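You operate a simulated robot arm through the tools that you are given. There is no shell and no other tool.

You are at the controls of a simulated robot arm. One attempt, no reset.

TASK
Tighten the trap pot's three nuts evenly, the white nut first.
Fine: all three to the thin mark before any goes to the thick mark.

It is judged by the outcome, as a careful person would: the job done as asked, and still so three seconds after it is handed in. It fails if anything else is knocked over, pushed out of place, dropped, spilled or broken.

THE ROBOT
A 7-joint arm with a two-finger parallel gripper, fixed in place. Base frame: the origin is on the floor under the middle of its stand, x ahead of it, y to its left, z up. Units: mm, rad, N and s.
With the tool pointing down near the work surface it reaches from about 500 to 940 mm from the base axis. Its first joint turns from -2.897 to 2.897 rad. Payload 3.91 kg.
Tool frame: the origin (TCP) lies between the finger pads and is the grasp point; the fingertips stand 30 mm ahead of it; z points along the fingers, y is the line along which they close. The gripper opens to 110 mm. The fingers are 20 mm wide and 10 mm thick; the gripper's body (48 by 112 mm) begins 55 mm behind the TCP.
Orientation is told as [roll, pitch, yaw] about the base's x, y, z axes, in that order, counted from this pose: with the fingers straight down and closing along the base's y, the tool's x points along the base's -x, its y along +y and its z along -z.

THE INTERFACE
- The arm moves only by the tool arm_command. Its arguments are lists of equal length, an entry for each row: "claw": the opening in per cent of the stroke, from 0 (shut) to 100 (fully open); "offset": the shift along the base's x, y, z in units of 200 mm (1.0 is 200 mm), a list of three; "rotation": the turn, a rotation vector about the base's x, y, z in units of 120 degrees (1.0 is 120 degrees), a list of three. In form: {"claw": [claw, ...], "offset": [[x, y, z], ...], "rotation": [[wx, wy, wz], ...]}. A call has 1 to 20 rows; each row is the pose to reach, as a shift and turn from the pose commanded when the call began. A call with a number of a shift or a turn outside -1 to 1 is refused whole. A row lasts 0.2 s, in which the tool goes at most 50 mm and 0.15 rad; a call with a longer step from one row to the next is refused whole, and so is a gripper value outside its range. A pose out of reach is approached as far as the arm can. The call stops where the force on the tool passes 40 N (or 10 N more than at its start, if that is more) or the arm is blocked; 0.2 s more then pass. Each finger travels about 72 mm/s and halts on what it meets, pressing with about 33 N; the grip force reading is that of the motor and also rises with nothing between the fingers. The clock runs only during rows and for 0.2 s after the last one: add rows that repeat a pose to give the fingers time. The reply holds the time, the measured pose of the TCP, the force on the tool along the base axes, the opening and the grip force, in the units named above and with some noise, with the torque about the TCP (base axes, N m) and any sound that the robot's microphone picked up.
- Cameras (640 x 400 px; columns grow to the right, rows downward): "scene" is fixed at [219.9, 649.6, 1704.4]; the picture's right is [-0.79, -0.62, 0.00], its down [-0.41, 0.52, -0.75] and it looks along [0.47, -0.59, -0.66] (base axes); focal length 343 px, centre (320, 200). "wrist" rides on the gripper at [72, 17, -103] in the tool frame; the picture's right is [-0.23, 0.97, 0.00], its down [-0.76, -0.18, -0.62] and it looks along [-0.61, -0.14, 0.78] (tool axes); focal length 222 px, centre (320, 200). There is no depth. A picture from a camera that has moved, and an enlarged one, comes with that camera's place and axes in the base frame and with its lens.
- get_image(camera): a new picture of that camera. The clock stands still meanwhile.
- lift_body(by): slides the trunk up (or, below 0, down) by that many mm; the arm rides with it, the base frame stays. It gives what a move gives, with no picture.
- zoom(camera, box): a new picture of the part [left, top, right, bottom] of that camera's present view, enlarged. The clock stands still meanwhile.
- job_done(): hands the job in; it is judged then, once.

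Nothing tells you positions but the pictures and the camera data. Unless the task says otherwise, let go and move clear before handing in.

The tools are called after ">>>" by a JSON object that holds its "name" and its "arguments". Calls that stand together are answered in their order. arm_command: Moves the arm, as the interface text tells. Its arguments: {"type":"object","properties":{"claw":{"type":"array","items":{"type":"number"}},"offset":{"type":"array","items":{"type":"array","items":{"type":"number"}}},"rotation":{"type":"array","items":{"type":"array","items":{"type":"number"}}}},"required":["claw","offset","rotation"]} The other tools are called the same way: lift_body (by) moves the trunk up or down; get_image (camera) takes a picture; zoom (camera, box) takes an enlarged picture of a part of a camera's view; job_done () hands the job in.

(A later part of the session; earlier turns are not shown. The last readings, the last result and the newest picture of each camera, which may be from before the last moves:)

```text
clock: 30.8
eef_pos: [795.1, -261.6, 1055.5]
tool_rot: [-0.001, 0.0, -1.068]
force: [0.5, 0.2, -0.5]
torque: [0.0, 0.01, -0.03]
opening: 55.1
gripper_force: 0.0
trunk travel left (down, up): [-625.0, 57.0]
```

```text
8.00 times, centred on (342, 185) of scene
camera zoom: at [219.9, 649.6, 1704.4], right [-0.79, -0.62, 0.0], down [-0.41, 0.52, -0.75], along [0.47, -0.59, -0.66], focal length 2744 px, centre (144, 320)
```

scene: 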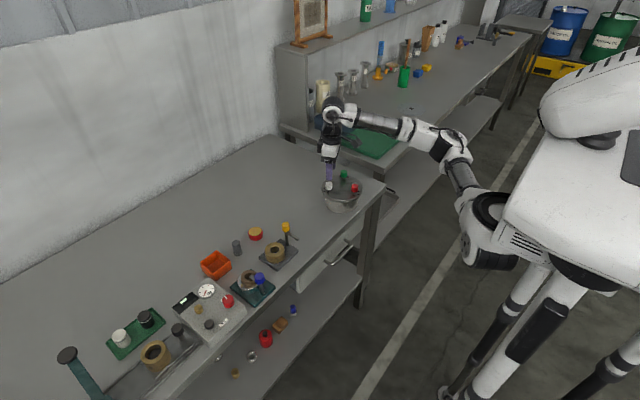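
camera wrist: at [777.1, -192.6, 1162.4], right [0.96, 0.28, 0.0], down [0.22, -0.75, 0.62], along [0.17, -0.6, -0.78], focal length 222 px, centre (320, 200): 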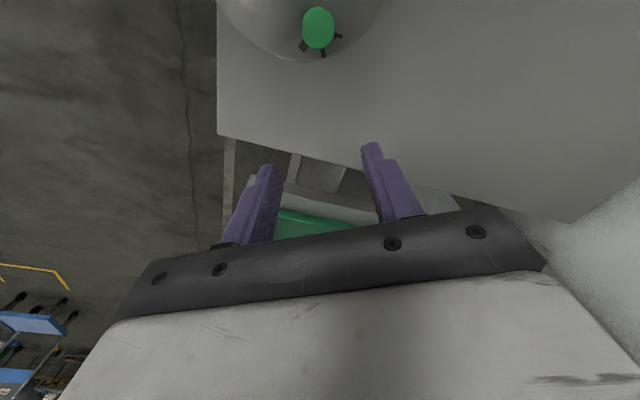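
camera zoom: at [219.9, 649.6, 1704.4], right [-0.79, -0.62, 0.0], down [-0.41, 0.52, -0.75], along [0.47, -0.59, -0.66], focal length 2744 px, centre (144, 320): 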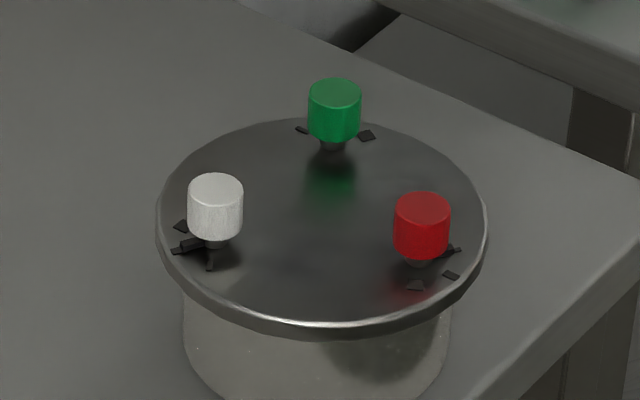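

The pointer has moved onto the thin bar. I'll enlarge to measure it.

>>> {"name": "zoom", "arguments": {"camera": "wrist", "box": [308, 35, 340, 65]}}

```text
13.33 times, centred on (324, 50) of wrist
camera zoom: at [775.2, -190.9, 1160.0], right [0.96, 0.27, 0.0], down [0.21, -0.75, 0.62], along [0.17, -0.6, -0.78], focal length 2962 px, centre (267, 2200)
```

zoom: 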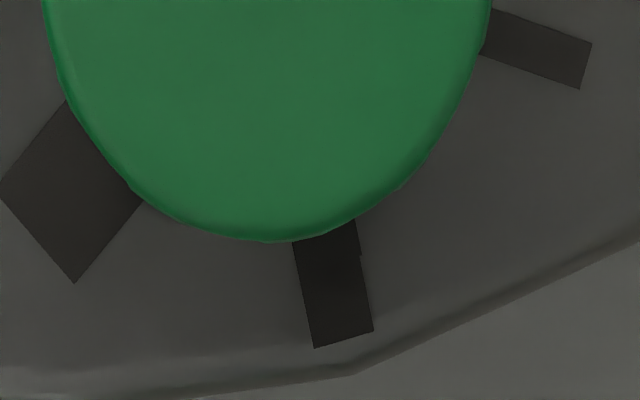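

Green is on its thin mark within about 1°. Now to the red nut at about [698.4, -151.3], hovering at yaw +0.2.

>>> {"name": "arm_command", "arguments": {"claw": [50, 50, 50, 50, 50, 50, 50, 50, 50, 50, 50, 50, 50], "offset": [[-0.05, 0.055, 0], [-0.1, 0.11, 0], [-0.15, 0.166, 0], [-0.2, 0.222, 0], [-0.25, 0.277, 0], [-0.3, 0.333, 0], [-0.35, 0.388, -0.05], [-0.4, 0.444, -0.1], [-0.45, 0.5, -0.15], [-0.483, 0.5545, -0.2], [-0.483, 0.5545, -0.26], [-0.483, 0.5545, -0.26], [-0.483, 0.5545, -0.26]], "rotation": [[0, 0, 0.0606], [0, 0, 0.1211], [0, 0, 0.1816], [0, 0, 0.2422], [0, 0, 0.3027], [0, 0, 0.3632], [0, 0, 0.4238], [0, 0, 0.4843], [0, 0, 0.5449], [0, 0, 0.6054], [0, 0, 0.6054], [0, 0, 0.6054], [0, 0, 0.6054]]}}

>>> {"name": "zoom", "arguments": {"camera": "wrist", "box": [240, 100, 400, 200]}}

>>> {"name": "zoom", "arguments": {"camera": "wrist", "box": [292, 95, 348, 135]}}

```text
clock: 33.6
eef_pos: [699.4, -149.5, 1004.9]
tool_rot: [0.0, -0.002, 0.2]
force: [-0.2, 0.1, 0.3]
torque: [0.03, 0.04, -0.02]
opening: 55.1
gripper_force: 0.1
trunk travel left (down, up): [-625.0, 57.0]
```

```text
4.00 times, centred on (320, 150) of wrist
camera zoom: at [626.1, -148.5, 1110.8], right [0.03, 1.0, 0.0], down [0.78, -0.02, 0.62], along [0.62, -0.02, -0.78], focal length 888 px, centre (320, 400)
```

zoom: 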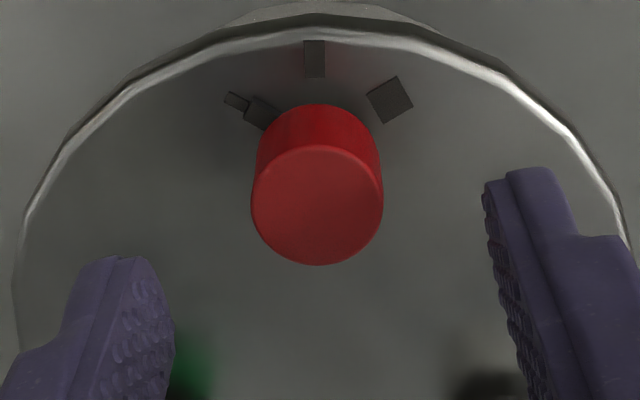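

```text
10.00 times, centred on (320, 115) of wrist
camera zoom: at [626.1, -148.5, 1110.8], right [0.03, 1.0, 0.0], down [0.78, -0.02, 0.62], along [0.62, -0.02, -0.78], focal length 2221 px, centre (320, 1050)
```

zoom: 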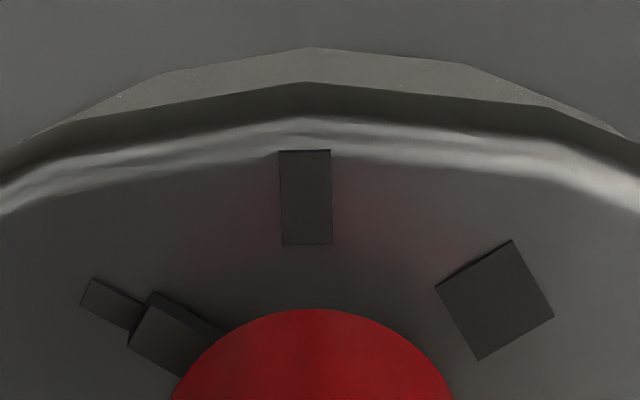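

Red's nut reads [698.7, -151.3], its pointer at 236° and its thin bar at 180.5°, so it also needs about 55.5°. Correcting 1.5 mm and descending.

>>> {"name": "arm_command", "arguments": {"claw": [50, 50, 50, 50, 50], "offset": [[-0.007, -0.002, -0.05], [-0.007, -0.002, -0.1], [-0.007, -0.002, -0.157], [-0.007, -0.002, -0.157], [-0.007, -0.002, -0.157]], "rotation": [[0, 0, 0], [0, 0, 0], [0, 0, 0], [0, 0, 0], [0, 0, 0]]}}

>>> {"name": "zoom", "arguments": {"camera": "wrist", "box": [240, 100, 400, 200]}}

>>> {"name": "zoom", "arguments": {"camera": "scene", "box": [302, 150, 382, 200]}}

```text
clock: 34.8
eef_pos: [697.1, -150.2, 973.8]
tool_rot: [0.0, 0.0, 0.2]
force: [0.2, -0.1, 0.0]
torque: [0.01, -0.04, -0.07]
opening: 55.1
gripper_force: 0.1
trunk travel left (down, up): [-625.0, 57.0]
```

```text
4.00 times, centred on (320, 150) of wrist
camera zoom: at [623.2, -149.4, 1077.9], right [0.03, 1.0, 0.0], down [0.78, -0.02, 0.62], along [0.62, -0.02, -0.78], focal length 888 px, centre (320, 400)
```

zoom: 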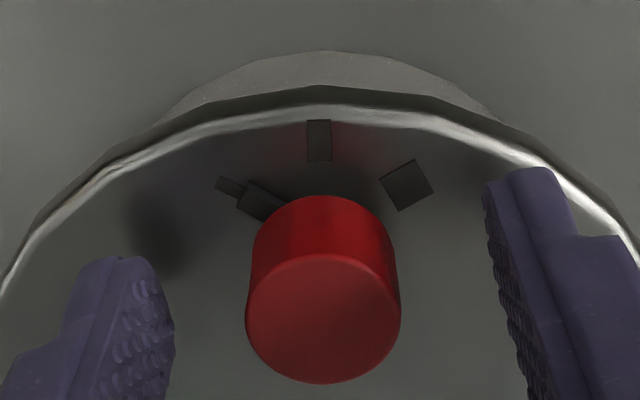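

```text
8.00 times, centred on (342, 175) of scene
camera zoom: at [219.9, 649.6, 1704.4], right [-0.79, -0.62, 0.0], down [-0.41, 0.52, -0.75], along [0.47, -0.59, -0.66], focal length 2744 px, centre (144, 400)
```

zoom: 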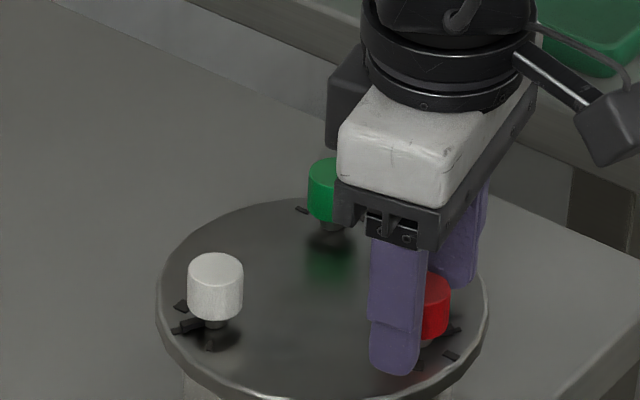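

The tool overshot slightly to [697.2, -151.8, 974.9]; I'll correct to [698.6, -151.3, 976] and verify.

>>> {"name": "arm_command", "arguments": {"claw": [50, 50, 50], "offset": [[0.007, 0.0025, 0.006], [0.007, 0.0025, 0.006], [0.007, 0.0025, 0.006]], "rotation": [[0, 0, 0], [0, 0, 0], [0, 0, 0]]}}

>>> {"name": "zoom", "arguments": {"camera": "wrist", "box": [240, 100, 400, 200]}}

```text
clock: 35.6
eef_pos: [696.4, -150.4, 974.9]
tool_rot: [0.0, -0.001, 0.199]
force: [0.0, -0.5, 0.1]
torque: [0.0, -0.05, 0.02]
opening: 54.8
gripper_force: 0.0
trunk travel left (down, up): [-625.0, 57.0]
```

```text
4.00 times, centred on (320, 150) of wrist
camera zoom: at [624.7, -148.7, 1079.0], right [0.03, 1.0, 0.0], down [0.78, -0.02, 0.62], along [0.62, -0.02, -0.78], focal length 888 px, centre (320, 400)
```

zoom: 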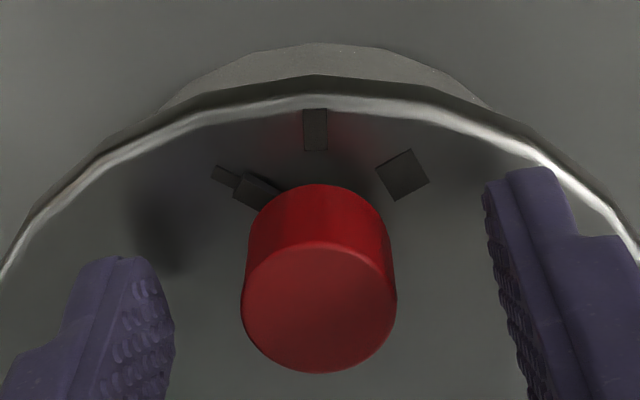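

Now centred on red at [698.7, -151.1, 976]. Closing.

>>> {"name": "arm_command", "arguments": {"claw": [40, 30, 20, 10, 0, 0, 0], "offset": [[0, 0, 0], [0, 0, 0], [0, 0, 0], [0, 0, 0], [0, 0, 0], [0, 0, 0], [0, 0, 0]], "rotation": [[0, 0, 0], [0, 0, 0], [0, 0, 0], [0, 0, 0], [0, 0, 0], [0, 0, 0], [0, 0, 0]]}}

```text
clock: 37.2
eef_pos: [698.5, -148.1, 974.2]
tool_rot: [0.0, 0.001, 0.2]
force: [-0.4, -0.5, -0.3]
torque: [-0.03, 0.03, 0.02]
opening: 23.1
gripper_force: 44.8
trunk travel left (down, up): [-625.0, 57.0]
```

Red is gripped with negligible side force. Turning 55.5° clockwise.

>>> {"name": "arm_command", "arguments": {"claw": [0, 0, 0, 0, 0, 0, 0, 0, 0, 0, 0, 0], "offset": [[0, 0, -0.0002], [0, 0, -0.0004], [0, 0, -0.0006], [0, 0, -0.0008], [0, 0, -0.001], [0, 0, -0.0012], [0, 0, -0.0014], [0, 0, -0.0016], [0, 0, -0.0018], [0, 0, -0.002], [0, 0, -0.002], [0, 0, -0.002]], "rotation": [[0, 0, -0.0463], [0, 0, -0.0925], [0, 0, -0.1388], [0, 0, -0.185], [0, 0, -0.2313], [0, 0, -0.2775], [0, 0, -0.3238], [0, 0, -0.37], [0, 0, -0.4163], [0, 0, -0.4625], [0, 0, -0.4625], [0, 0, -0.4625]]}}

>>> {"name": "zoom", "arguments": {"camera": "wrist", "box": [240, 100, 400, 200]}}

>>> {"name": "zoom", "arguments": {"camera": "scene", "box": [302, 160, 382, 210]}}

```text
clock: 39.8
eef_pos: [698.4, -150.3, 974.2]
tool_rot: [-0.003, 0.005, -0.769]
force: [-28.8, 4.8, -23.0]
torque: [0.66, 0.69, 0.04]
opening: 23.1
gripper_force: 44.8
trunk travel left (down, up): [-625.0, 57.0]
```

```text
4.00 times, centred on (320, 150) of wrist
camera zoom: at [659.3, -89.1, 1079.4], right [0.84, 0.54, 0.0], down [0.43, -0.66, 0.62], along [0.33, -0.52, -0.78], focal length 888 px, centre (320, 400)
```

zoom: 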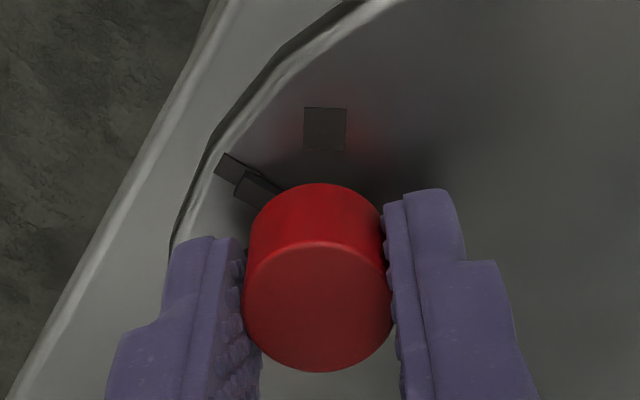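

```text
8.00 times, centred on (342, 185) of scene
camera zoom: at [219.9, 649.6, 1704.4], right [-0.79, -0.62, 0.0], down [-0.41, 0.52, -0.75], along [0.47, -0.59, -0.66], focal length 2744 px, centre (144, 320)
```

zoom: 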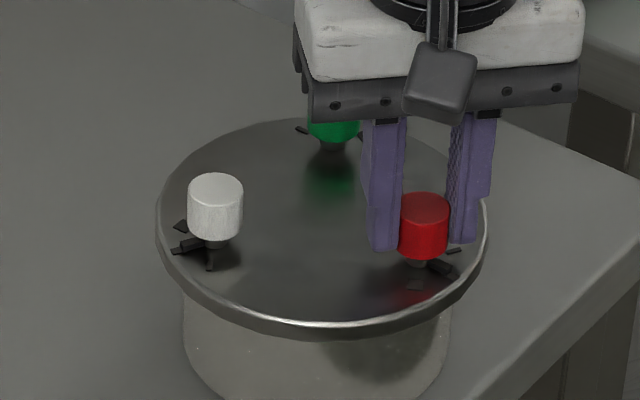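

The pointer is at the thin bar, with some force built up in the grip. Releasing and lifting to look.

>>> {"name": "arm_command", "arguments": {"claw": [10, 20, 30, 40, 50, 50, 50, 50], "offset": [[0, 0, 0], [0, 0, 0], [0, 0, 0], [0, 0, 0], [0, 0, 0], [0, 0, 0.08], [0, 0, 0.16], [0, 0, 0.16]], "rotation": [[0, 0, 0], [0, 0, 0], [0, 0, 0], [0, 0, 0], [0, 0, 0], [0, 0, 0], [0, 0, 0], [0, 0, 0]]}}

>>> {"name": "zoom", "arguments": {"camera": "wrist", "box": [240, 100, 400, 200]}}

>>> {"name": "zoom", "arguments": {"camera": "wrist", "box": [284, 100, 340, 140]}}

>>> {"name": "zoom", "arguments": {"camera": "scene", "box": [302, 160, 382, 210]}}

```text
clock: 41.6
eef_pos: [699.3, -150.2, 1007.9]
tool_rot: [0.0, -0.001, -0.77]
force: [-0.1, 0.6, 0.5]
torque: [0.0, 0.02, 0.01]
opening: 55.0
gripper_force: 0.1
trunk travel left (down, up): [-625.0, 57.0]
```

```text
4.00 times, centred on (320, 150) of wrist
camera zoom: at [659.9, -89.2, 1112.9], right [0.84, 0.54, 0.0], down [0.42, -0.66, 0.62], along [0.34, -0.52, -0.78], focal length 888 px, centre (320, 400)
```

zoom: 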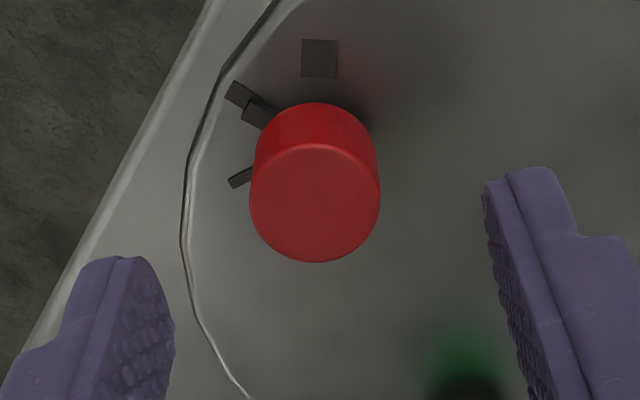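

```text
10.00 times, centred on (312, 120) of wrist
camera zoom: at [659.9, -89.2, 1112.9], right [0.84, 0.54, 0.0], down [0.42, -0.66, 0.62], along [0.34, -0.52, -0.78], focal length 2221 px, centre (400, 1000)
```

zoom: 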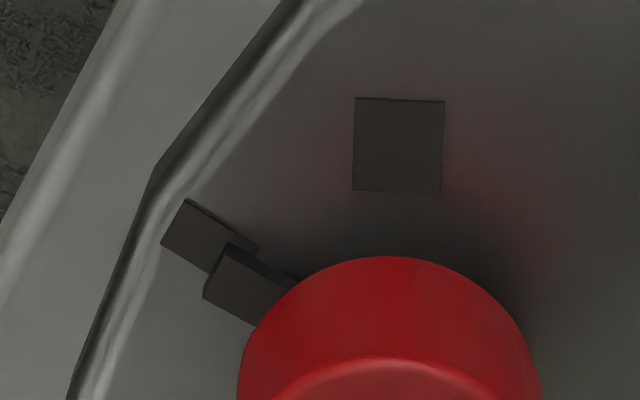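

```text
8.00 times, centred on (342, 185) of scene
camera zoom: at [219.9, 649.6, 1704.4], right [-0.79, -0.62, 0.0], down [-0.41, 0.52, -0.75], along [0.47, -0.59, -0.66], focal length 2744 px, centre (144, 320)
```

zoom: 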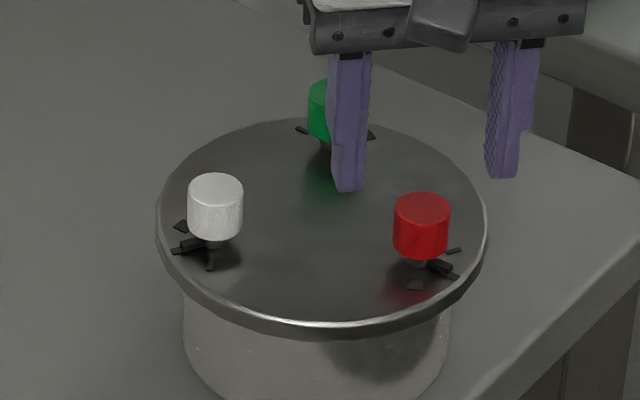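

All three pointers are now on their thin marks (red 180.7° vs bar 180°). Stage two begins with white: I'll hover over it again at yaw -0.1.

>>> {"name": "arm_command", "arguments": {"claw": [50, 50, 50, 50, 50, 50, 50, 50, 50], "offset": [[0, 0, 0.1], [0.06, 0.04, 0.12], [0.13, 0.08, 0.12], [0.2, 0.12, 0.12], [0.27, 0.16, 0.12], [0.34, 0.2, 0.1], [0.384, 0.2255, 0.03], [0.384, 0.2255, -0.025], [0.384, 0.2255, -0.025]], "rotation": [[0, 0, 0.05], [0, 0, 0.1], [0, 0, 0.15], [0, 0, 0.2], [0, 0, 0.25], [0, 0, 0.3], [0, 0, 0.32], [0, 0, 0.32], [0, 0, 0.32]]}}

>>> {"name": "zoom", "arguments": {"camera": "wrist", "box": [240, 100, 400, 200]}}

```text
clock: 43.6
eef_pos: [774.9, -106.1, 1003.2]
tool_rot: [0.001, 0.0, -0.099]
force: [0.6, -0.3, -0.5]
torque: [-0.03, 0.01, -0.01]
opening: 55.0
gripper_force: 0.0
trunk travel left (down, up): [-625.0, 57.0]
```

```text
4.00 times, centred on (320, 150) of wrist
camera zoom: at [705.0, -83.7, 1107.3], right [0.32, 0.95, 0.0], down [0.74, -0.25, 0.62], along [0.59, -0.2, -0.78], focal length 888 px, centre (320, 400)
```

zoom: 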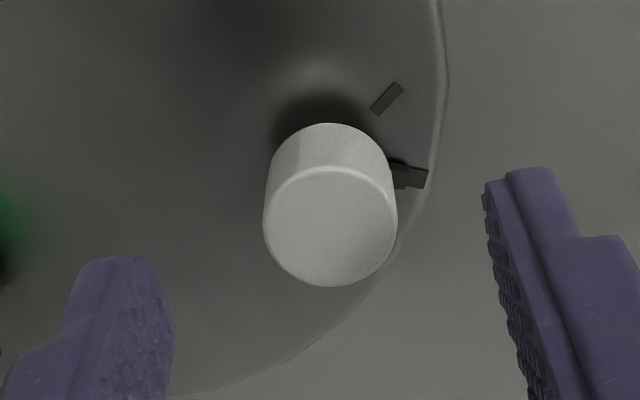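

White still reads [776.5, -106.4]; the TCP is 1.5 mm off at [774.9, -107.8]. Correcting while descending.

>>> {"name": "arm_command", "arguments": {"claw": [50, 50, 50, 50, 50], "offset": [[0.008, 0.007, -0.03], [0.008, 0.007, -0.08], [0.008, 0.007, -0.14], [0.008, 0.007, -0.14], [0.008, 0.007, -0.14]], "rotation": [[0, 0, 0], [0, 0, 0], [0, 0, 0], [0, 0, 0], [0, 0, 0]]}}

>>> {"name": "zoom", "arguments": {"camera": "wrist", "box": [240, 100, 400, 200]}}

```text
clock: 44.8
eef_pos: [778.2, -104.5, 974.7]
tool_rot: [-0.002, -0.001, -0.098]
force: [-1.0, -0.4, 0.2]
torque: [0.01, -0.02, 0.01]
opening: 55.1
gripper_force: 0.0
trunk travel left (down, up): [-625.0, 57.0]
```

```text
4.00 times, centred on (320, 150) of wrist
camera zoom: at [708.1, -81.0, 1079.0], right [0.32, 0.95, 0.0], down [0.74, -0.25, 0.62], along [0.59, -0.2, -0.78], focal length 888 px, centre (320, 400)
```

zoom: 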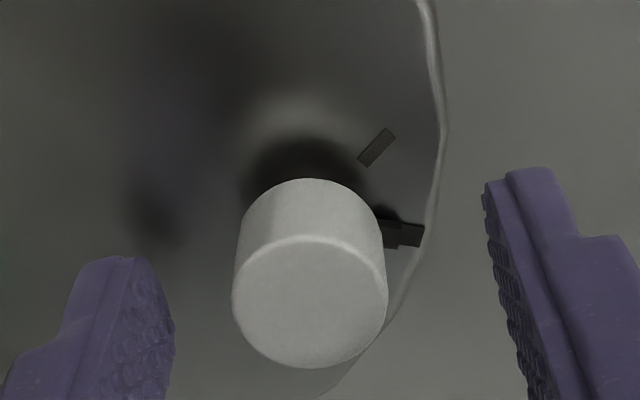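

Overshot by about 1.3 mm; correcting back.

>>> {"name": "arm_command", "arguments": {"claw": [50, 50, 50], "offset": [[-0.007, -0.006, 0.001], [-0.007, -0.006, 0.001], [-0.007, -0.006, 0.001]], "rotation": [[0, 0, 0], [0, 0, 0], [0, 0, 0]]}}

>>> {"name": "zoom", "arguments": {"camera": "wrist", "box": [240, 100, 400, 200]}}

```text
clock: 45.6
eef_pos: [776.5, -104.1, 974.5]
tool_rot: [0.0, 0.0, -0.1]
force: [-0.7, 1.3, -1.3]
torque: [-0.01, 0.05, 0.0]
opening: 55.2
gripper_force: 0.0
trunk travel left (down, up): [-625.0, 57.0]
```

```text
4.00 times, centred on (320, 150) of wrist
camera zoom: at [706.6, -82.3, 1078.9], right [0.32, 0.95, 0.0], down [0.74, -0.25, 0.62], along [0.59, -0.2, -0.78], focal length 888 px, centre (320, 400)
```

zoom: 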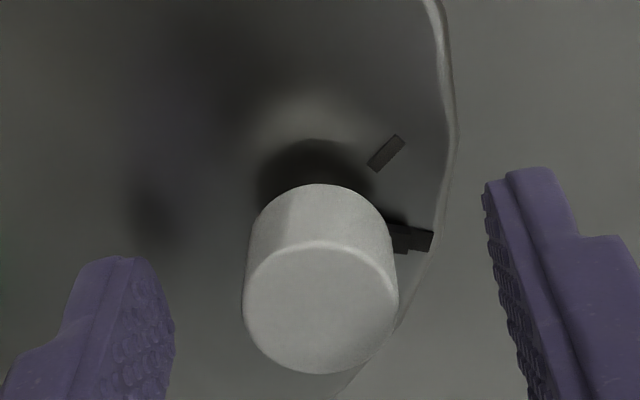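

Centred at [776.5, -106.4, 976]. Closing on white.

>>> {"name": "arm_command", "arguments": {"claw": [40, 30, 20, 10, 0, 0, 0], "offset": [[0, 0, 0], [0, 0, 0], [0, 0, 0], [0, 0, 0], [0, 0, 0], [0, 0, 0], [0, 0, 0]], "rotation": [[0, 0, 0], [0, 0, 0], [0, 0, 0], [0, 0, 0], [0, 0, 0], [0, 0, 0], [0, 0, 0]]}}

```text
clock: 47.2
eef_pos: [776.7, -105.3, 974.9]
tool_rot: [0.0, 0.0, -0.099]
force: [-0.3, -1.7, -0.8]
torque: [0.35, -0.11, 0.04]
opening: 23.3
gripper_force: 45.0
trunk travel left (down, up): [-625.0, 57.0]
```

White is gripped cleanly. Turning the first 30° and checking the forces.

>>> {"name": "arm_command", "arguments": {"claw": [0, 0, 0, 0, 0, 0, 0, 0], "offset": [[0, 0, 0], [0, 0, 0], [0, 0, 0], [0, 0, 0], [0, 0, 0], [0, 0, 0], [0, 0, 0], [0, 0, 0]], "rotation": [[0, 0, -0.0423], [0, 0, -0.0847], [0, 0, -0.127], [0, 0, -0.1693], [0, 0, -0.2117], [0, 0, -0.254], [0, 0, -0.254], [0, 0, -0.254]]}}

```text
clock: 49.0
eef_pos: [776.3, -105.1, 975.4]
tool_rot: [-0.001, -0.001, -0.633]
force: [5.4, -0.7, 1.0]
torque: [0.06, 0.63, -0.02]
opening: 23.5
gripper_force: 45.5
trunk travel left (down, up): [-625.0, 57.0]
```

Forces are low. Turning the remaining 30.5°.

>>> {"name": "arm_command", "arguments": {"claw": [0, 0, 0, 0, 0, 0, 0, 0], "offset": [[0, 0, 0], [0, 0, 0], [0, 0, 0], [0, 0, 0], [0, 0, 0], [0, 0, 0], [0, 0, 0], [0, 0, 0]], "rotation": [[0, 0, -0.0423], [0, 0, -0.0847], [0, 0, -0.127], [0, 0, -0.1693], [0, 0, -0.2117], [0, 0, -0.254], [0, 0, -0.254], [0, 0, -0.254]]}}

>>> {"name": "zoom", "arguments": {"camera": "wrist", "box": [240, 100, 400, 200]}}

>>> {"name": "zoom", "arguments": {"camera": "scene", "box": [318, 178, 342, 198]}}

```text
clock: 50.8
eef_pos: [775.5, -107.4, 974.5]
tool_rot: [0.0, -0.001, -1.163]
force: [-0.9, -11.1, -7.4]
torque: [0.19, -0.28, 0.01]
opening: 23.2
gripper_force: 45.0
trunk travel left (down, up): [-625.0, 57.0]
```

```text
4.00 times, centred on (320, 150) of wrist
camera zoom: at [763.8, -33.4, 1079.0], right [0.98, 0.18, 0.0], down [0.14, -0.77, 0.62], along [0.11, -0.61, -0.78], focal length 888 px, centre (320, 400)
```

zoom: 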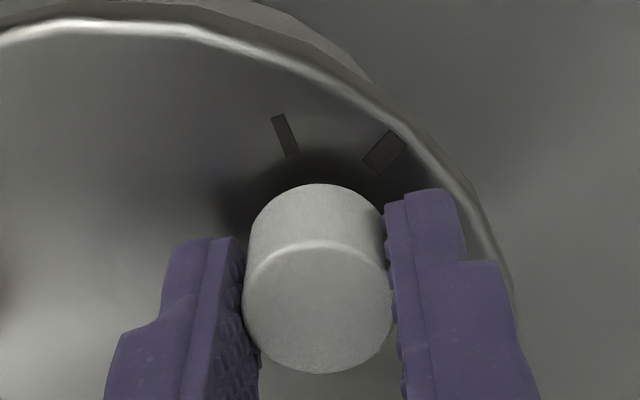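

```text
16.00 times, centred on (330, 188) of scene
camera zoom: at [219.9, 649.6, 1704.4], right [-0.79, -0.62, 0.0], down [-0.41, 0.52, -0.75], along [0.47, -0.59, -0.66], focal length 5487 px, centre (160, 392)
```

zoom: 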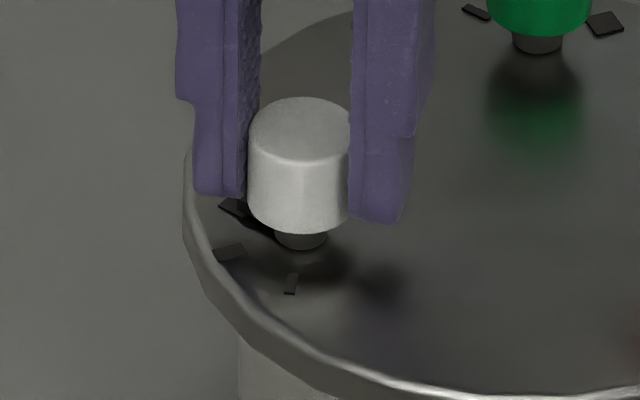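

White has turned to the region of its thick square. Releasing, lifting and checking.

>>> {"name": "arm_command", "arguments": {"claw": [10, 20, 30, 40, 50, 50, 50, 50], "offset": [[0, 0, 0], [0, 0, 0], [0, 0, 0], [0, 0, 0], [0, 0, 0], [0, 0, 0.12], [0, 0, 0.24], [0, 0, 0.24]], "rotation": [[0, 0, 0], [0, 0, 0], [0, 0, 0], [0, 0, 0], [0, 0, 0], [0, 0, 0], [0, 0, 0], [0, 0, 0]]}}

>>> {"name": "zoom", "arguments": {"camera": "wrist", "box": [240, 80, 400, 180]}}

>>> {"name": "zoom", "arguments": {"camera": "wrist", "box": [304, 90, 360, 130]}}

>>> {"name": "zoom", "arguments": {"camera": "scene", "box": [318, 178, 342, 198]}}

```text
clock: 52.6
eef_pos: [777.0, -103.4, 1022.6]
tool_rot: [-0.001, 0.0, -1.162]
force: [0.0, -0.1, 0.0]
torque: [0.01, 0.0, 0.0]
opening: 55.2
gripper_force: 0.1
trunk travel left (down, up): [-625.0, 57.0]
```

```text
4.00 times, centred on (320, 130) of wrist
camera zoom: at [764.1, -31.6, 1127.5], right [0.98, 0.18, 0.0], down [0.14, -0.77, 0.62], along [0.11, -0.61, -0.78], focal length 888 px, centre (320, 480)
```

zoom: 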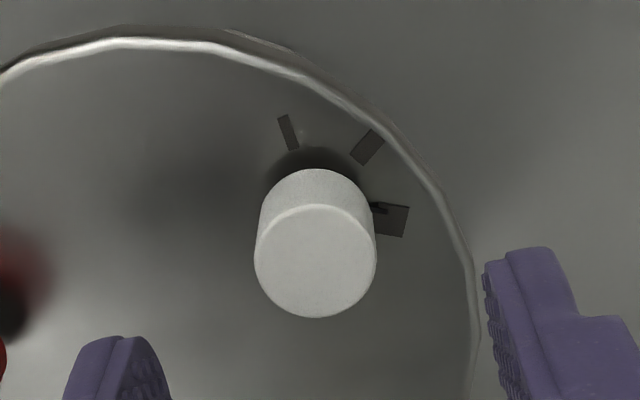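

```text
10.00 times, centred on (332, 110) of wrist
camera zoom: at [764.1, -31.6, 1127.5], right [0.98, 0.18, 0.0], down [0.14, -0.77, 0.62], along [0.11, -0.61, -0.78], focal length 2221 px, centre (200, 1100)
```

zoom: 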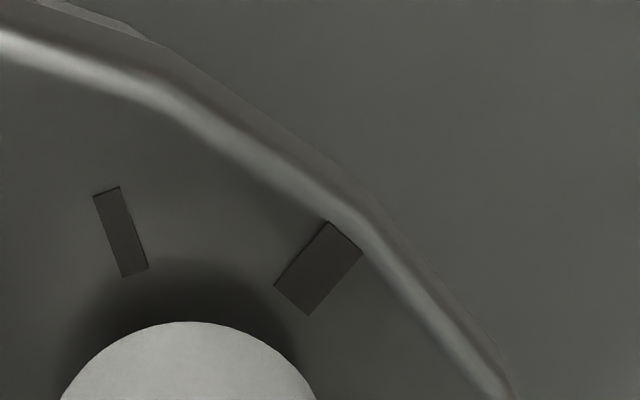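

```text
16.00 times, centred on (330, 188) of scene
camera zoom: at [219.9, 649.6, 1704.4], right [-0.79, -0.62, 0.0], down [-0.41, 0.52, -0.75], along [0.47, -0.59, -0.66], focal length 5487 px, centre (160, 392)
```

zoom: 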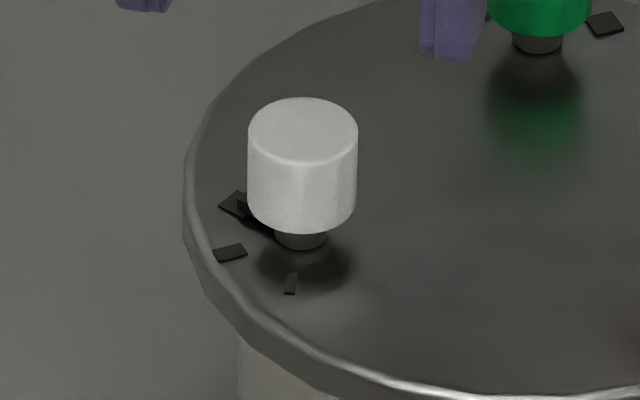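

The pointer is now at the thick square. I'll look closer at it.

>>> {"name": "zoom", "arguments": {"camera": "wrist", "box": [312, 112, 352, 142]}}

>>> {"name": "zoom", "arguments": {"camera": "scene", "box": [324, 182, 340, 196]}}

```text
13.33 times, centred on (332, 127) of wrist
camera zoom: at [764.1, -31.6, 1127.5], right [0.98, 0.18, 0.0], down [0.14, -0.77, 0.62], along [0.11, -0.61, -0.78], focal length 2962 px, centre (160, 1173)
```

zoom: 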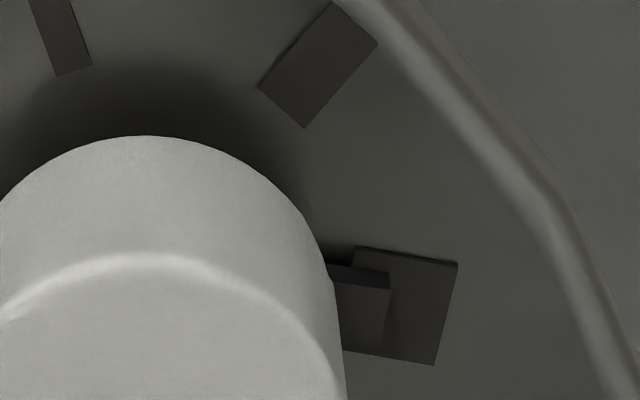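

```text
16.00 times, centred on (332, 189) of scene
camera zoom: at [219.9, 649.6, 1704.4], right [-0.79, -0.62, 0.0], down [-0.41, 0.52, -0.75], along [0.47, -0.59, -0.66], focal length 5487 px, centre (128, 376)
```

zoom: 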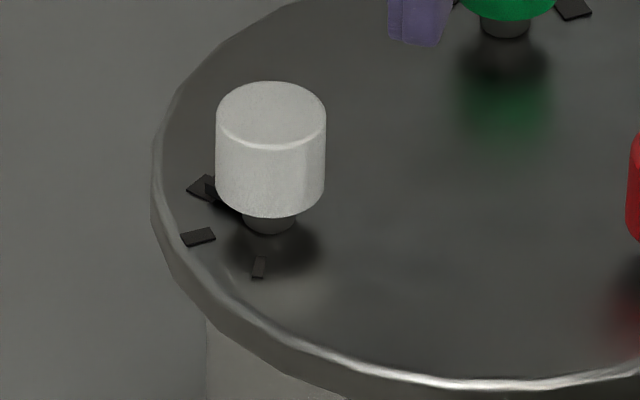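

White is on its thick mark (pointer about 2°, square centred at 0.6°). Next is green, moving over it at yaw -0.1.

>>> {"name": "arm_command", "arguments": {"claw": [50, 50, 50, 50, 50, 50, 50, 50, 50, 50, 50], "offset": [[0, -0.05, 0.03], [0, -0.1, 0.03], [0, -0.16, 0.03], [0, -0.22, 0.03], [0, -0.28, 0.03], [0, -0.34, 0.03], [0, -0.4, 0.0], [0, -0.46, -0.04], [0, -0.46, -0.0975], [0, -0.46, -0.0975], [0, -0.46, -0.0975]], "rotation": [[0, 0, 0.0634], [0, 0, 0.1268], [0, 0, 0.1901], [0, 0, 0.2535], [0, 0, 0.3169], [0, 0, 0.3803], [0, 0, 0.4436], [0, 0, 0.507], [0, 0, 0.507], [0, 0, 0.507], [0, 0, 0.507]]}}

>>> {"name": "zoom", "arguments": {"camera": "wrist", "box": [240, 100, 400, 200]}}

```text
clock: 55.0
eef_pos: [775.3, -197.6, 1003.8]
tool_rot: [0.0, 0.001, -0.103]
force: [-0.7, 0.4, -0.1]
torque: [-0.02, 0.02, 0.02]
opening: 54.9
gripper_force: 0.1
trunk travel left (down, up): [-625.0, 57.0]
```

```text
4.00 times, centred on (320, 150) of wrist
camera zoom: at [705.9, -174.1, 1108.2], right [0.32, 0.95, 0.0], down [0.74, -0.25, 0.62], along [0.59, -0.2, -0.78], focal length 888 px, centre (320, 400)
```

zoom: 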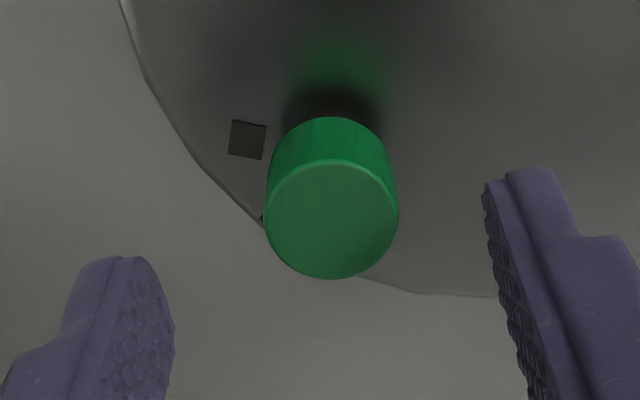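

Green reads [776.7, -196.3]; shifting by about [0.6, 1.4] mm and descending.

>>> {"name": "arm_command", "arguments": {"claw": [50, 50, 50, 50, 50], "offset": [[0.003, 0.007, -0.04], [0.003, 0.007, -0.09], [0.003, 0.007, -0.146], [0.003, 0.007, -0.146], [0.003, 0.007, -0.146]], "rotation": [[0, 0, 0], [0, 0, 0], [0, 0, 0], [0, 0, 0], [0, 0, 0]]}}

>>> {"name": "zoom", "arguments": {"camera": "wrist", "box": [240, 100, 400, 200]}}

```text
clock: 56.2
eef_pos: [776.0, -196.4, 976.2]
tool_rot: [0.0, 0.0, -0.102]
force: [0.0, -0.4, 0.5]
torque: [0.0, 0.01, 0.03]
opening: 55.0
gripper_force: 0.0
trunk travel left (down, up): [-625.0, 57.0]
```

```text
4.00 times, centred on (320, 150) of wrist
camera zoom: at [706.4, -173.2, 1080.2], right [0.32, 0.95, 0.0], down [0.74, -0.25, 0.62], along [0.59, -0.2, -0.78], focal length 888 px, centre (320, 400)
```

zoom: 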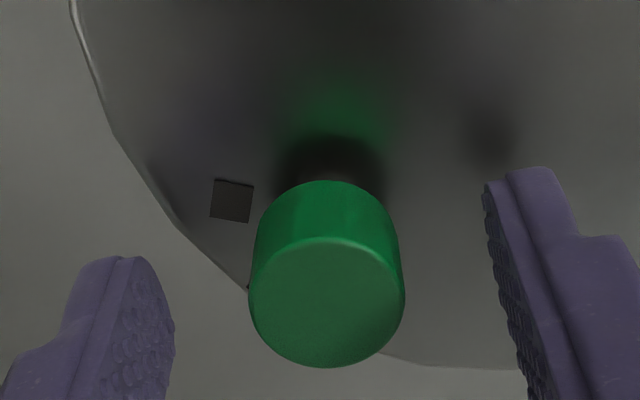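

About 0.9 mm left in y. Correcting, then checking before closing.

>>> {"name": "arm_command", "arguments": {"claw": [50, 50, 50], "offset": [[0.001, 0.0045, -0.005], [0.001, 0.0045, -0.005], [0.001, 0.0045, -0.005]], "rotation": [[0, 0, 0], [0, 0, 0], [0, 0, 0]]}}

>>> {"name": "zoom", "arguments": {"camera": "wrist", "box": [240, 100, 400, 200]}}

```text
clock: 57.0
eef_pos: [776.0, -195.1, 972.9]
tool_rot: [0.0, 0.0, -0.103]
force: [0.6, 0.2, 0.5]
torque: [0.01, -0.05, 0.02]
opening: 55.0
gripper_force: 0.1
trunk travel left (down, up): [-625.0, 57.0]
```

```text
4.00 times, centred on (320, 150) of wrist
camera zoom: at [706.0, -172.2, 1078.6], right [0.32, 0.95, 0.0], down [0.74, -0.25, 0.62], along [0.59, -0.2, -0.78], focal length 888 px, centre (320, 400)
```

zoom: 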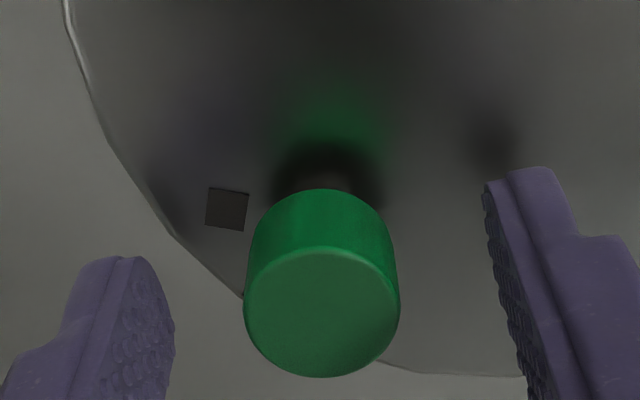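

Good in the closing direction; adding 0.5 mm in x while closing.

>>> {"name": "arm_command", "arguments": {"claw": [50, 50, 40, 30, 20, 10, 0, 0, 0], "offset": [[0.003, 0, 0.001], [0.003, 0, 0.001], [0.003, 0, 0.001], [0.003, 0, 0.001], [0.003, 0, 0.001], [0.003, 0, 0.001], [0.003, 0, 0.001], [0.003, 0, 0.001], [0.003, 0, 0.001]], "rotation": [[0, 0, 0], [0, 0, 0], [0, 0, 0], [0, 0, 0], [0, 0, 0], [0, 0, 0], [0, 0, 0], [0, 0, 0], [0, 0, 0]]}}

```text
clock: 59.0
eef_pos: [777.3, -194.9, 975.0]
tool_rot: [-0.001, 0.0, -0.102]
force: [0.4, -0.8, 0.5]
torque: [-0.03, 0.07, 0.02]
opening: 23.5
gripper_force: 44.6
trunk travel left (down, up): [-625.0, 57.0]
```

Green is gripped with almost no side force. Turning it 60.5° clockwise in two halves.

>>> {"name": "arm_command", "arguments": {"claw": [0, 0, 0, 0, 0, 0, 0, 0], "offset": [[0, 0, 0], [0, 0, 0], [0, 0, 0], [0, 0, 0], [0, 0, 0], [0, 0, 0], [0, 0, 0], [0, 0, 0]], "rotation": [[0, 0, -0.042], [0, 0, -0.084], [0, 0, -0.126], [0, 0, -0.168], [0, 0, -0.21], [0, 0, -0.252], [0, 0, -0.252], [0, 0, -0.252]]}}

```text
clock: 60.8
eef_pos: [776.7, -195.9, 973.8]
tool_rot: [0.0, 0.0, -0.631]
force: [-13.4, -11.4, -3.3]
torque: [0.02, 0.73, 0.01]
opening: 23.7
gripper_force: 44.6
trunk travel left (down, up): [-625.0, 57.0]
```

Moderate force of about 17 N; I'll continue the second half with a slight easing shift in the direction of that force.

>>> {"name": "arm_command", "arguments": {"claw": [0, 0, 0, 0, 0, 0, 0, 0], "offset": [[-0.001, -0.001, 0], [-0.002, -0.002, 0], [-0.002, -0.002, 0], [-0.002, -0.002, 0], [-0.002, -0.002, 0], [-0.002, -0.002, 0], [-0.002, -0.002, 0], [-0.002, -0.002, 0]], "rotation": [[0, 0, -0.042], [0, 0, -0.084], [0, 0, -0.126], [0, 0, -0.168], [0, 0, -0.21], [0, 0, -0.252], [0, 0, -0.252], [0, 0, -0.252]]}}

>>> {"name": "zoom", "arguments": {"camera": "scene", "box": [302, 160, 382, 210]}}

```text
clock: 62.6
eef_pos: [777.0, -195.2, 972.3]
tool_rot: [-0.002, -0.001, -1.157]
force: [-22.7, -12.7, -5.6]
torque: [-0.04, 0.4, -0.02]
opening: 23.4
gripper_force: 45.3
trunk travel left (down, up): [-625.0, 57.0]
```

```text
8.00 times, centred on (342, 185) of scene
camera zoom: at [219.9, 649.6, 1704.4], right [-0.79, -0.62, 0.0], down [-0.41, 0.52, -0.75], along [0.47, -0.59, -0.66], focal length 2744 px, centre (144, 320)
```

zoom: 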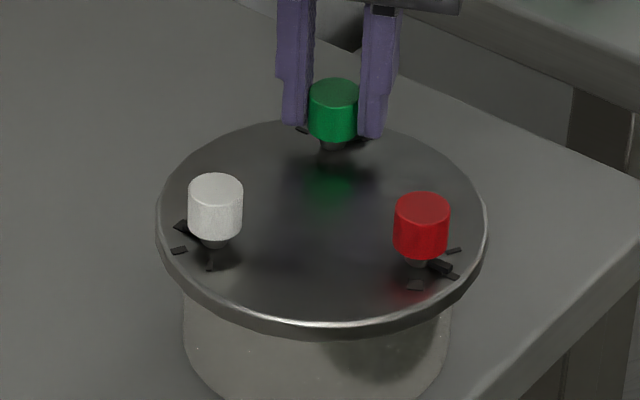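

Green has turned its full 60.5°. Releasing and moving the camera overhead to verify.

>>> {"name": "arm_command", "arguments": {"claw": [10, 20, 30, 40, 50, 50, 50, 50, 50, 50], "offset": [[0, 0, 0], [0, 0, 0], [0, 0, 0], [0, 0, 0], [0, 0, 0], [0, 0, 0.15], [0, 0, 0.3], [0.03, -0.16, 0.42], [0.065, -0.33, 0.42], [0.065, -0.33, 0.42]], "rotation": [[0, 0, 0], [0, 0, 0], [0, 0, 0], [0, 0, 0], [0, 0, 0], [0, 0, 0], [0, 0, 0], [0, 0, 0], [0, 0, 0], [0, 0, 0]]}}

>>> {"name": "zoom", "arguments": {"camera": "wrist", "box": [280, 0, 360, 60]}}

>>> {"name": "zoom", "arguments": {"camera": "wrist", "box": [296, 25, 336, 60]}}

>>> {"name": "zoom", "arguments": {"camera": "scene", "box": [302, 160, 382, 210]}}

```text
clock: 64.8
eef_pos: [792.5, -264.1, 1059.3]
tool_rot: [-0.001, 0.0, -1.156]
force: [0.0, 0.9, 0.2]
torque: [0.02, -0.02, 0.0]
opening: 55.3
gripper_force: 0.0
trunk travel left (down, up): [-625.0, 57.0]
```

```text
6.67 times, centred on (320, 30) of wrist
camera zoom: at [779.4, -191.2, 1163.6], right [0.98, 0.18, 0.0], down [0.14, -0.77, 0.62], along [0.11, -0.61, -0.78], focal length 1481 px, centre (320, 1333)
```

zoom: 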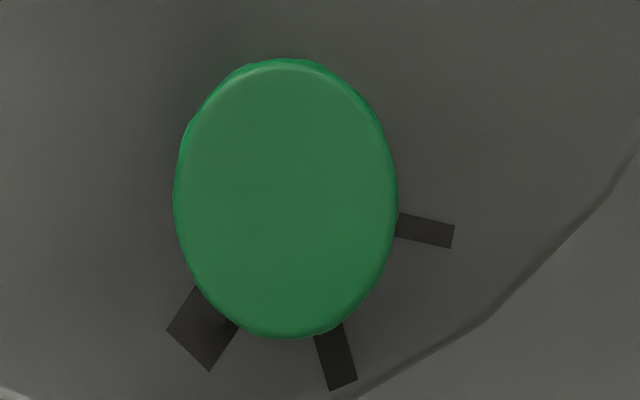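

```text
11.43 times, centred on (316, 42) of wrist
camera zoom: at [779.4, -191.2, 1163.6], right [0.98, 0.18, 0.0], down [0.14, -0.77, 0.62], along [0.11, -0.61, -0.78], focal length 2538 px, centre (366, 2000)
```

zoom: 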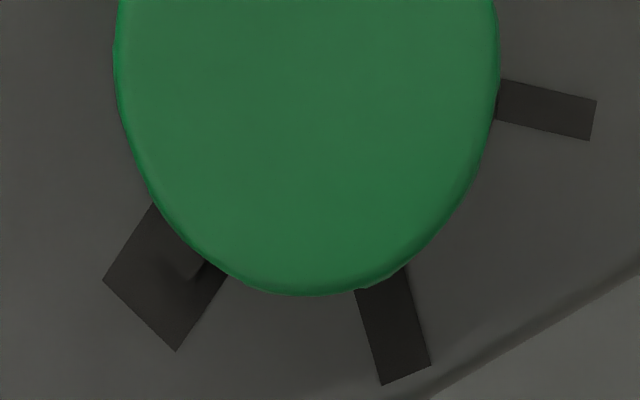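

```text
8.00 times, centred on (342, 185) of scene
camera zoom: at [219.9, 649.6, 1704.4], right [-0.79, -0.62, 0.0], down [-0.41, 0.52, -0.75], along [0.47, -0.59, -0.66], focal length 2744 px, centre (144, 320)
```

zoom: 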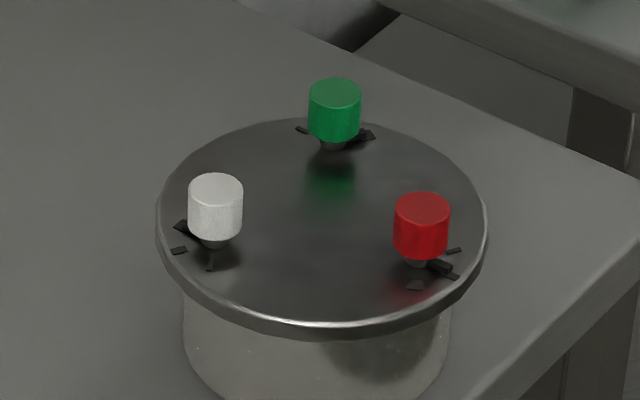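

The green pointer lies on the thick square. I'll magnify to measure the residual.

>>> {"name": "zoom", "arguments": {"camera": "wrist", "box": [300, 40, 320, 58]}}

>>> {"name": "zoom", "arguments": {"camera": "scene", "box": [336, 168, 352, 180]}}

```text
16.00 times, centred on (310, 49) of wrist
camera zoom: at [779.4, -191.2, 1163.6], right [0.98, 0.18, 0.0], down [0.14, -0.77, 0.62], along [0.11, -0.61, -0.78], focal length 3554 px, centre (480, 2616)
```

zoom: 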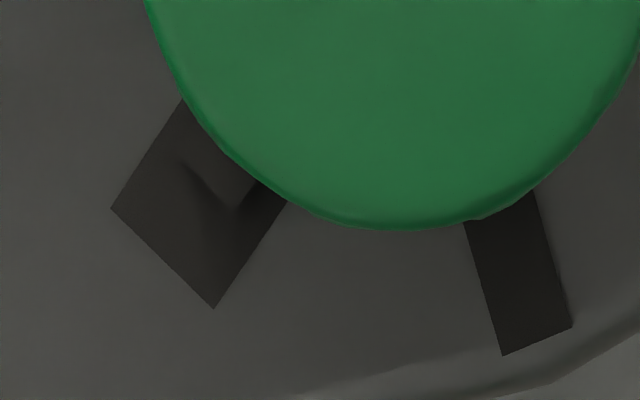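

```text
16.00 times, centred on (344, 174) of scene
camera zoom: at [219.9, 649.6, 1704.4], right [-0.79, -0.62, 0.0], down [-0.41, 0.52, -0.75], along [0.47, -0.59, -0.66], focal length 5487 px, centre (-64, 616)
```

zoom: 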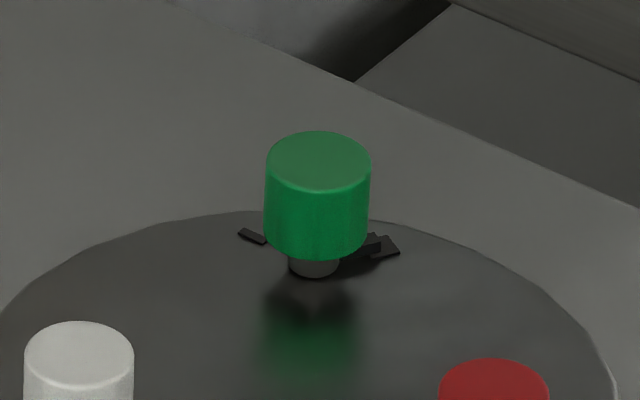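

Green is right on its thick mark (both about 239.4°). The last one is red, moving over it at yaw +0.2.

>>> {"name": "arm_command", "arguments": {"claw": [50, 50, 50, 50, 50, 50, 50, 50, 50, 50, 50, 50, 50, 50], "offset": [[-0.043, 0.051, 0], [-0.086, 0.102, 0], [-0.129, 0.153, 0], [-0.171, 0.205, 0], [-0.214, 0.256, 0], [-0.257, 0.307, 0], [-0.3, 0.358, 0], [-0.343, 0.41, -0.04], [-0.385, 0.46, -0.09], [-0.43, 0.51, -0.14], [-0.471, 0.563, -0.2], [-0.471, 0.563, -0.273], [-0.471, 0.563, -0.273], [-0.471, 0.563, -0.273]], "rotation": [[0, 0, 0.0589], [0, 0, 0.1177], [0, 0, 0.1766], [0, 0, 0.2354], [0, 0, 0.2943], [0, 0, 0.3531], [0, 0, 0.412], [0, 0, 0.4708], [0, 0, 0.5297], [0, 0, 0.5885], [0, 0, 0.6474], [0, 0, 0.6474], [0, 0, 0.6474], [0, 0, 0.6474]]}}

>>> {"name": "zoom", "arguments": {"camera": "wrist", "box": [240, 100, 400, 200]}}

```text
clock: 67.8
eef_pos: [696.5, -147.1, 1001.2]
tool_rot: [0.001, 0.001, 0.199]
force: [0.9, -0.3, -0.4]
torque: [0.01, 0.01, 0.0]
opening: 54.8
gripper_force: 0.2
trunk travel left (down, up): [-625.0, 57.0]
```

```text
4.00 times, centred on (320, 150) of wrist
camera zoom: at [621.9, -146.3, 1106.1], right [0.03, 1.0, 0.0], down [0.78, -0.02, 0.62], along [0.62, -0.02, -0.78], focal length 888 px, centre (320, 400)
```

zoom: 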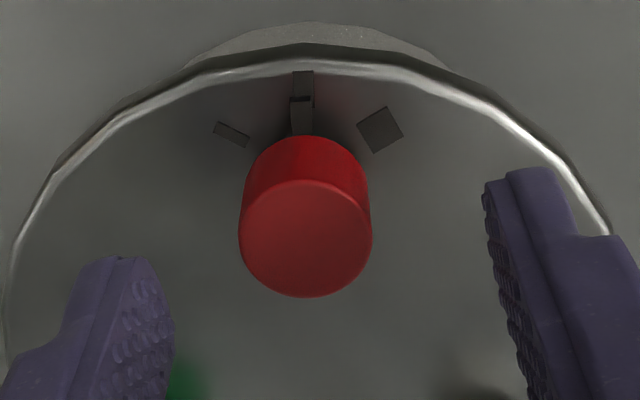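

Red's pointer is still on its thin bar, and the nut reads [698.7, -151.4]. Shifting [2.7, -2.6] mm, then descending.

>>> {"name": "arm_command", "arguments": {"claw": [50, 50, 50, 50, 50, 50], "offset": [[0.0135, -0.013, 0], [0.0135, -0.013, -0.04], [0.0135, -0.013, -0.09], [0.0135, -0.013, -0.135], [0.0135, -0.013, -0.135], [0.0135, -0.013, -0.135]], "rotation": [[0, 0, 0], [0, 0, 0], [0, 0, 0], [0, 0, 0], [0, 0, 0], [0, 0, 0]]}}

>>> {"name": "zoom", "arguments": {"camera": "wrist", "box": [240, 100, 400, 200]}}

```text
clock: 69.2
eef_pos: [699.2, -150.8, 975.1]
tool_rot: [-0.001, -0.001, 0.2]
force: [0.1, 0.7, -0.6]
torque: [-0.02, -0.02, 0.01]
opening: 54.9
gripper_force: 0.1
trunk travel left (down, up): [-625.0, 57.0]
```

```text
4.00 times, centred on (320, 150) of wrist
camera zoom: at [624.4, -149.0, 1080.2], right [0.03, 1.0, 0.0], down [0.78, -0.02, 0.62], along [0.62, -0.02, -0.78], focal length 888 px, centre (320, 400)
```

zoom: 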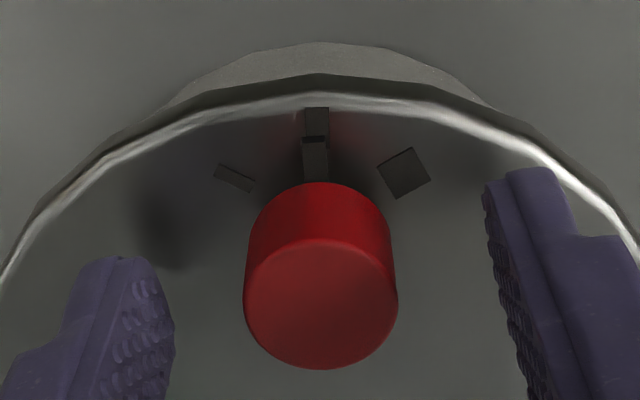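

Well centred. Closing on red.

>>> {"name": "arm_command", "arguments": {"claw": [50, 50, 40, 30, 20, 10, 0, 0, 0], "offset": [[0.001, 0, -0.005], [0.001, 0, -0.005], [0.001, 0, -0.005], [0.001, 0, -0.005], [0.001, 0, -0.005], [0.001, 0, -0.005], [0.001, 0, -0.005], [0.001, 0, -0.005], [0.001, 0, -0.005]], "rotation": [[0, 0, 0], [0, 0, 0], [0, 0, 0], [0, 0, 0], [0, 0, 0], [0, 0, 0], [0, 0, 0], [0, 0, 0], [0, 0, 0]]}}

```text
clock: 71.2
eef_pos: [698.2, -149.5, 974.7]
tool_rot: [-0.001, -0.001, 0.199]
force: [-1.6, 3.7, -1.0]
torque: [-0.38, -0.1, 0.02]
opening: 23.5
gripper_force: 44.8
trunk travel left (down, up): [-625.0, 57.0]
```

Red is gripped. Turning the first 30°.

>>> {"name": "arm_command", "arguments": {"claw": [0, 0, 0, 0, 0, 0, 0, 0], "offset": [[0, 0, 0], [0, 0, 0], [0, 0, 0], [0, 0, 0], [0, 0, 0], [0, 0, 0], [0, 0, 0], [0, 0, 0]], "rotation": [[0, 0, -0.042], [0, 0, -0.084], [0, 0, -0.126], [0, 0, -0.168], [0, 0, -0.21], [0, 0, -0.252], [0, 0, -0.252], [0, 0, -0.252]]}}

```text
clock: 73.0
eef_pos: [697.8, -150.4, 975.5]
tool_rot: [0.0, 0.0, -0.328]
force: [-4.2, 6.0, -4.2]
torque: [-0.08, 0.46, -0.02]
opening: 23.2
gripper_force: 45.0
trunk travel left (down, up): [-625.0, 57.0]
```

Forces are low. Turning the remaining 30°.

>>> {"name": "arm_command", "arguments": {"claw": [0, 0, 0, 0, 0, 0, 0, 0], "offset": [[0, 0, 0], [0, 0, 0], [0, 0, 0], [0, 0, 0], [0, 0, 0], [0, 0, 0], [0, 0, 0], [0, 0, 0]], "rotation": [[0, 0, -0.042], [0, 0, -0.084], [0, 0, -0.126], [0, 0, -0.168], [0, 0, -0.21], [0, 0, -0.252], [0, 0, -0.252], [0, 0, -0.252]]}}

>>> {"name": "zoom", "arguments": {"camera": "wrist", "box": [240, 100, 400, 200]}}

```text
clock: 74.8
eef_pos: [698.5, -150.3, 974.7]
tool_rot: [-0.002, 0.002, -0.856]
force: [-24.8, 7.1, -13.8]
torque: [0.36, 0.18, 0.0]
opening: 23.4
gripper_force: 45.1
trunk travel left (down, up): [-625.0, 57.0]
```

```text
4.00 times, centred on (320, 150) of wrist
camera zoom: at [664.2, -85.4, 1079.6], right [0.88, 0.47, 0.0], down [0.37, -0.69, 0.62], along [0.29, -0.55, -0.78], focal length 888 px, centre (320, 400)
```

zoom: 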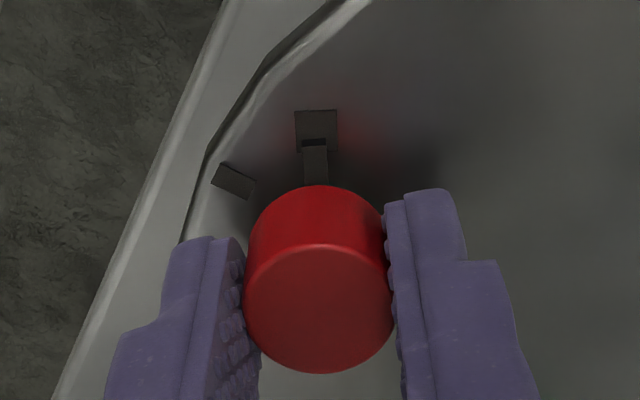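

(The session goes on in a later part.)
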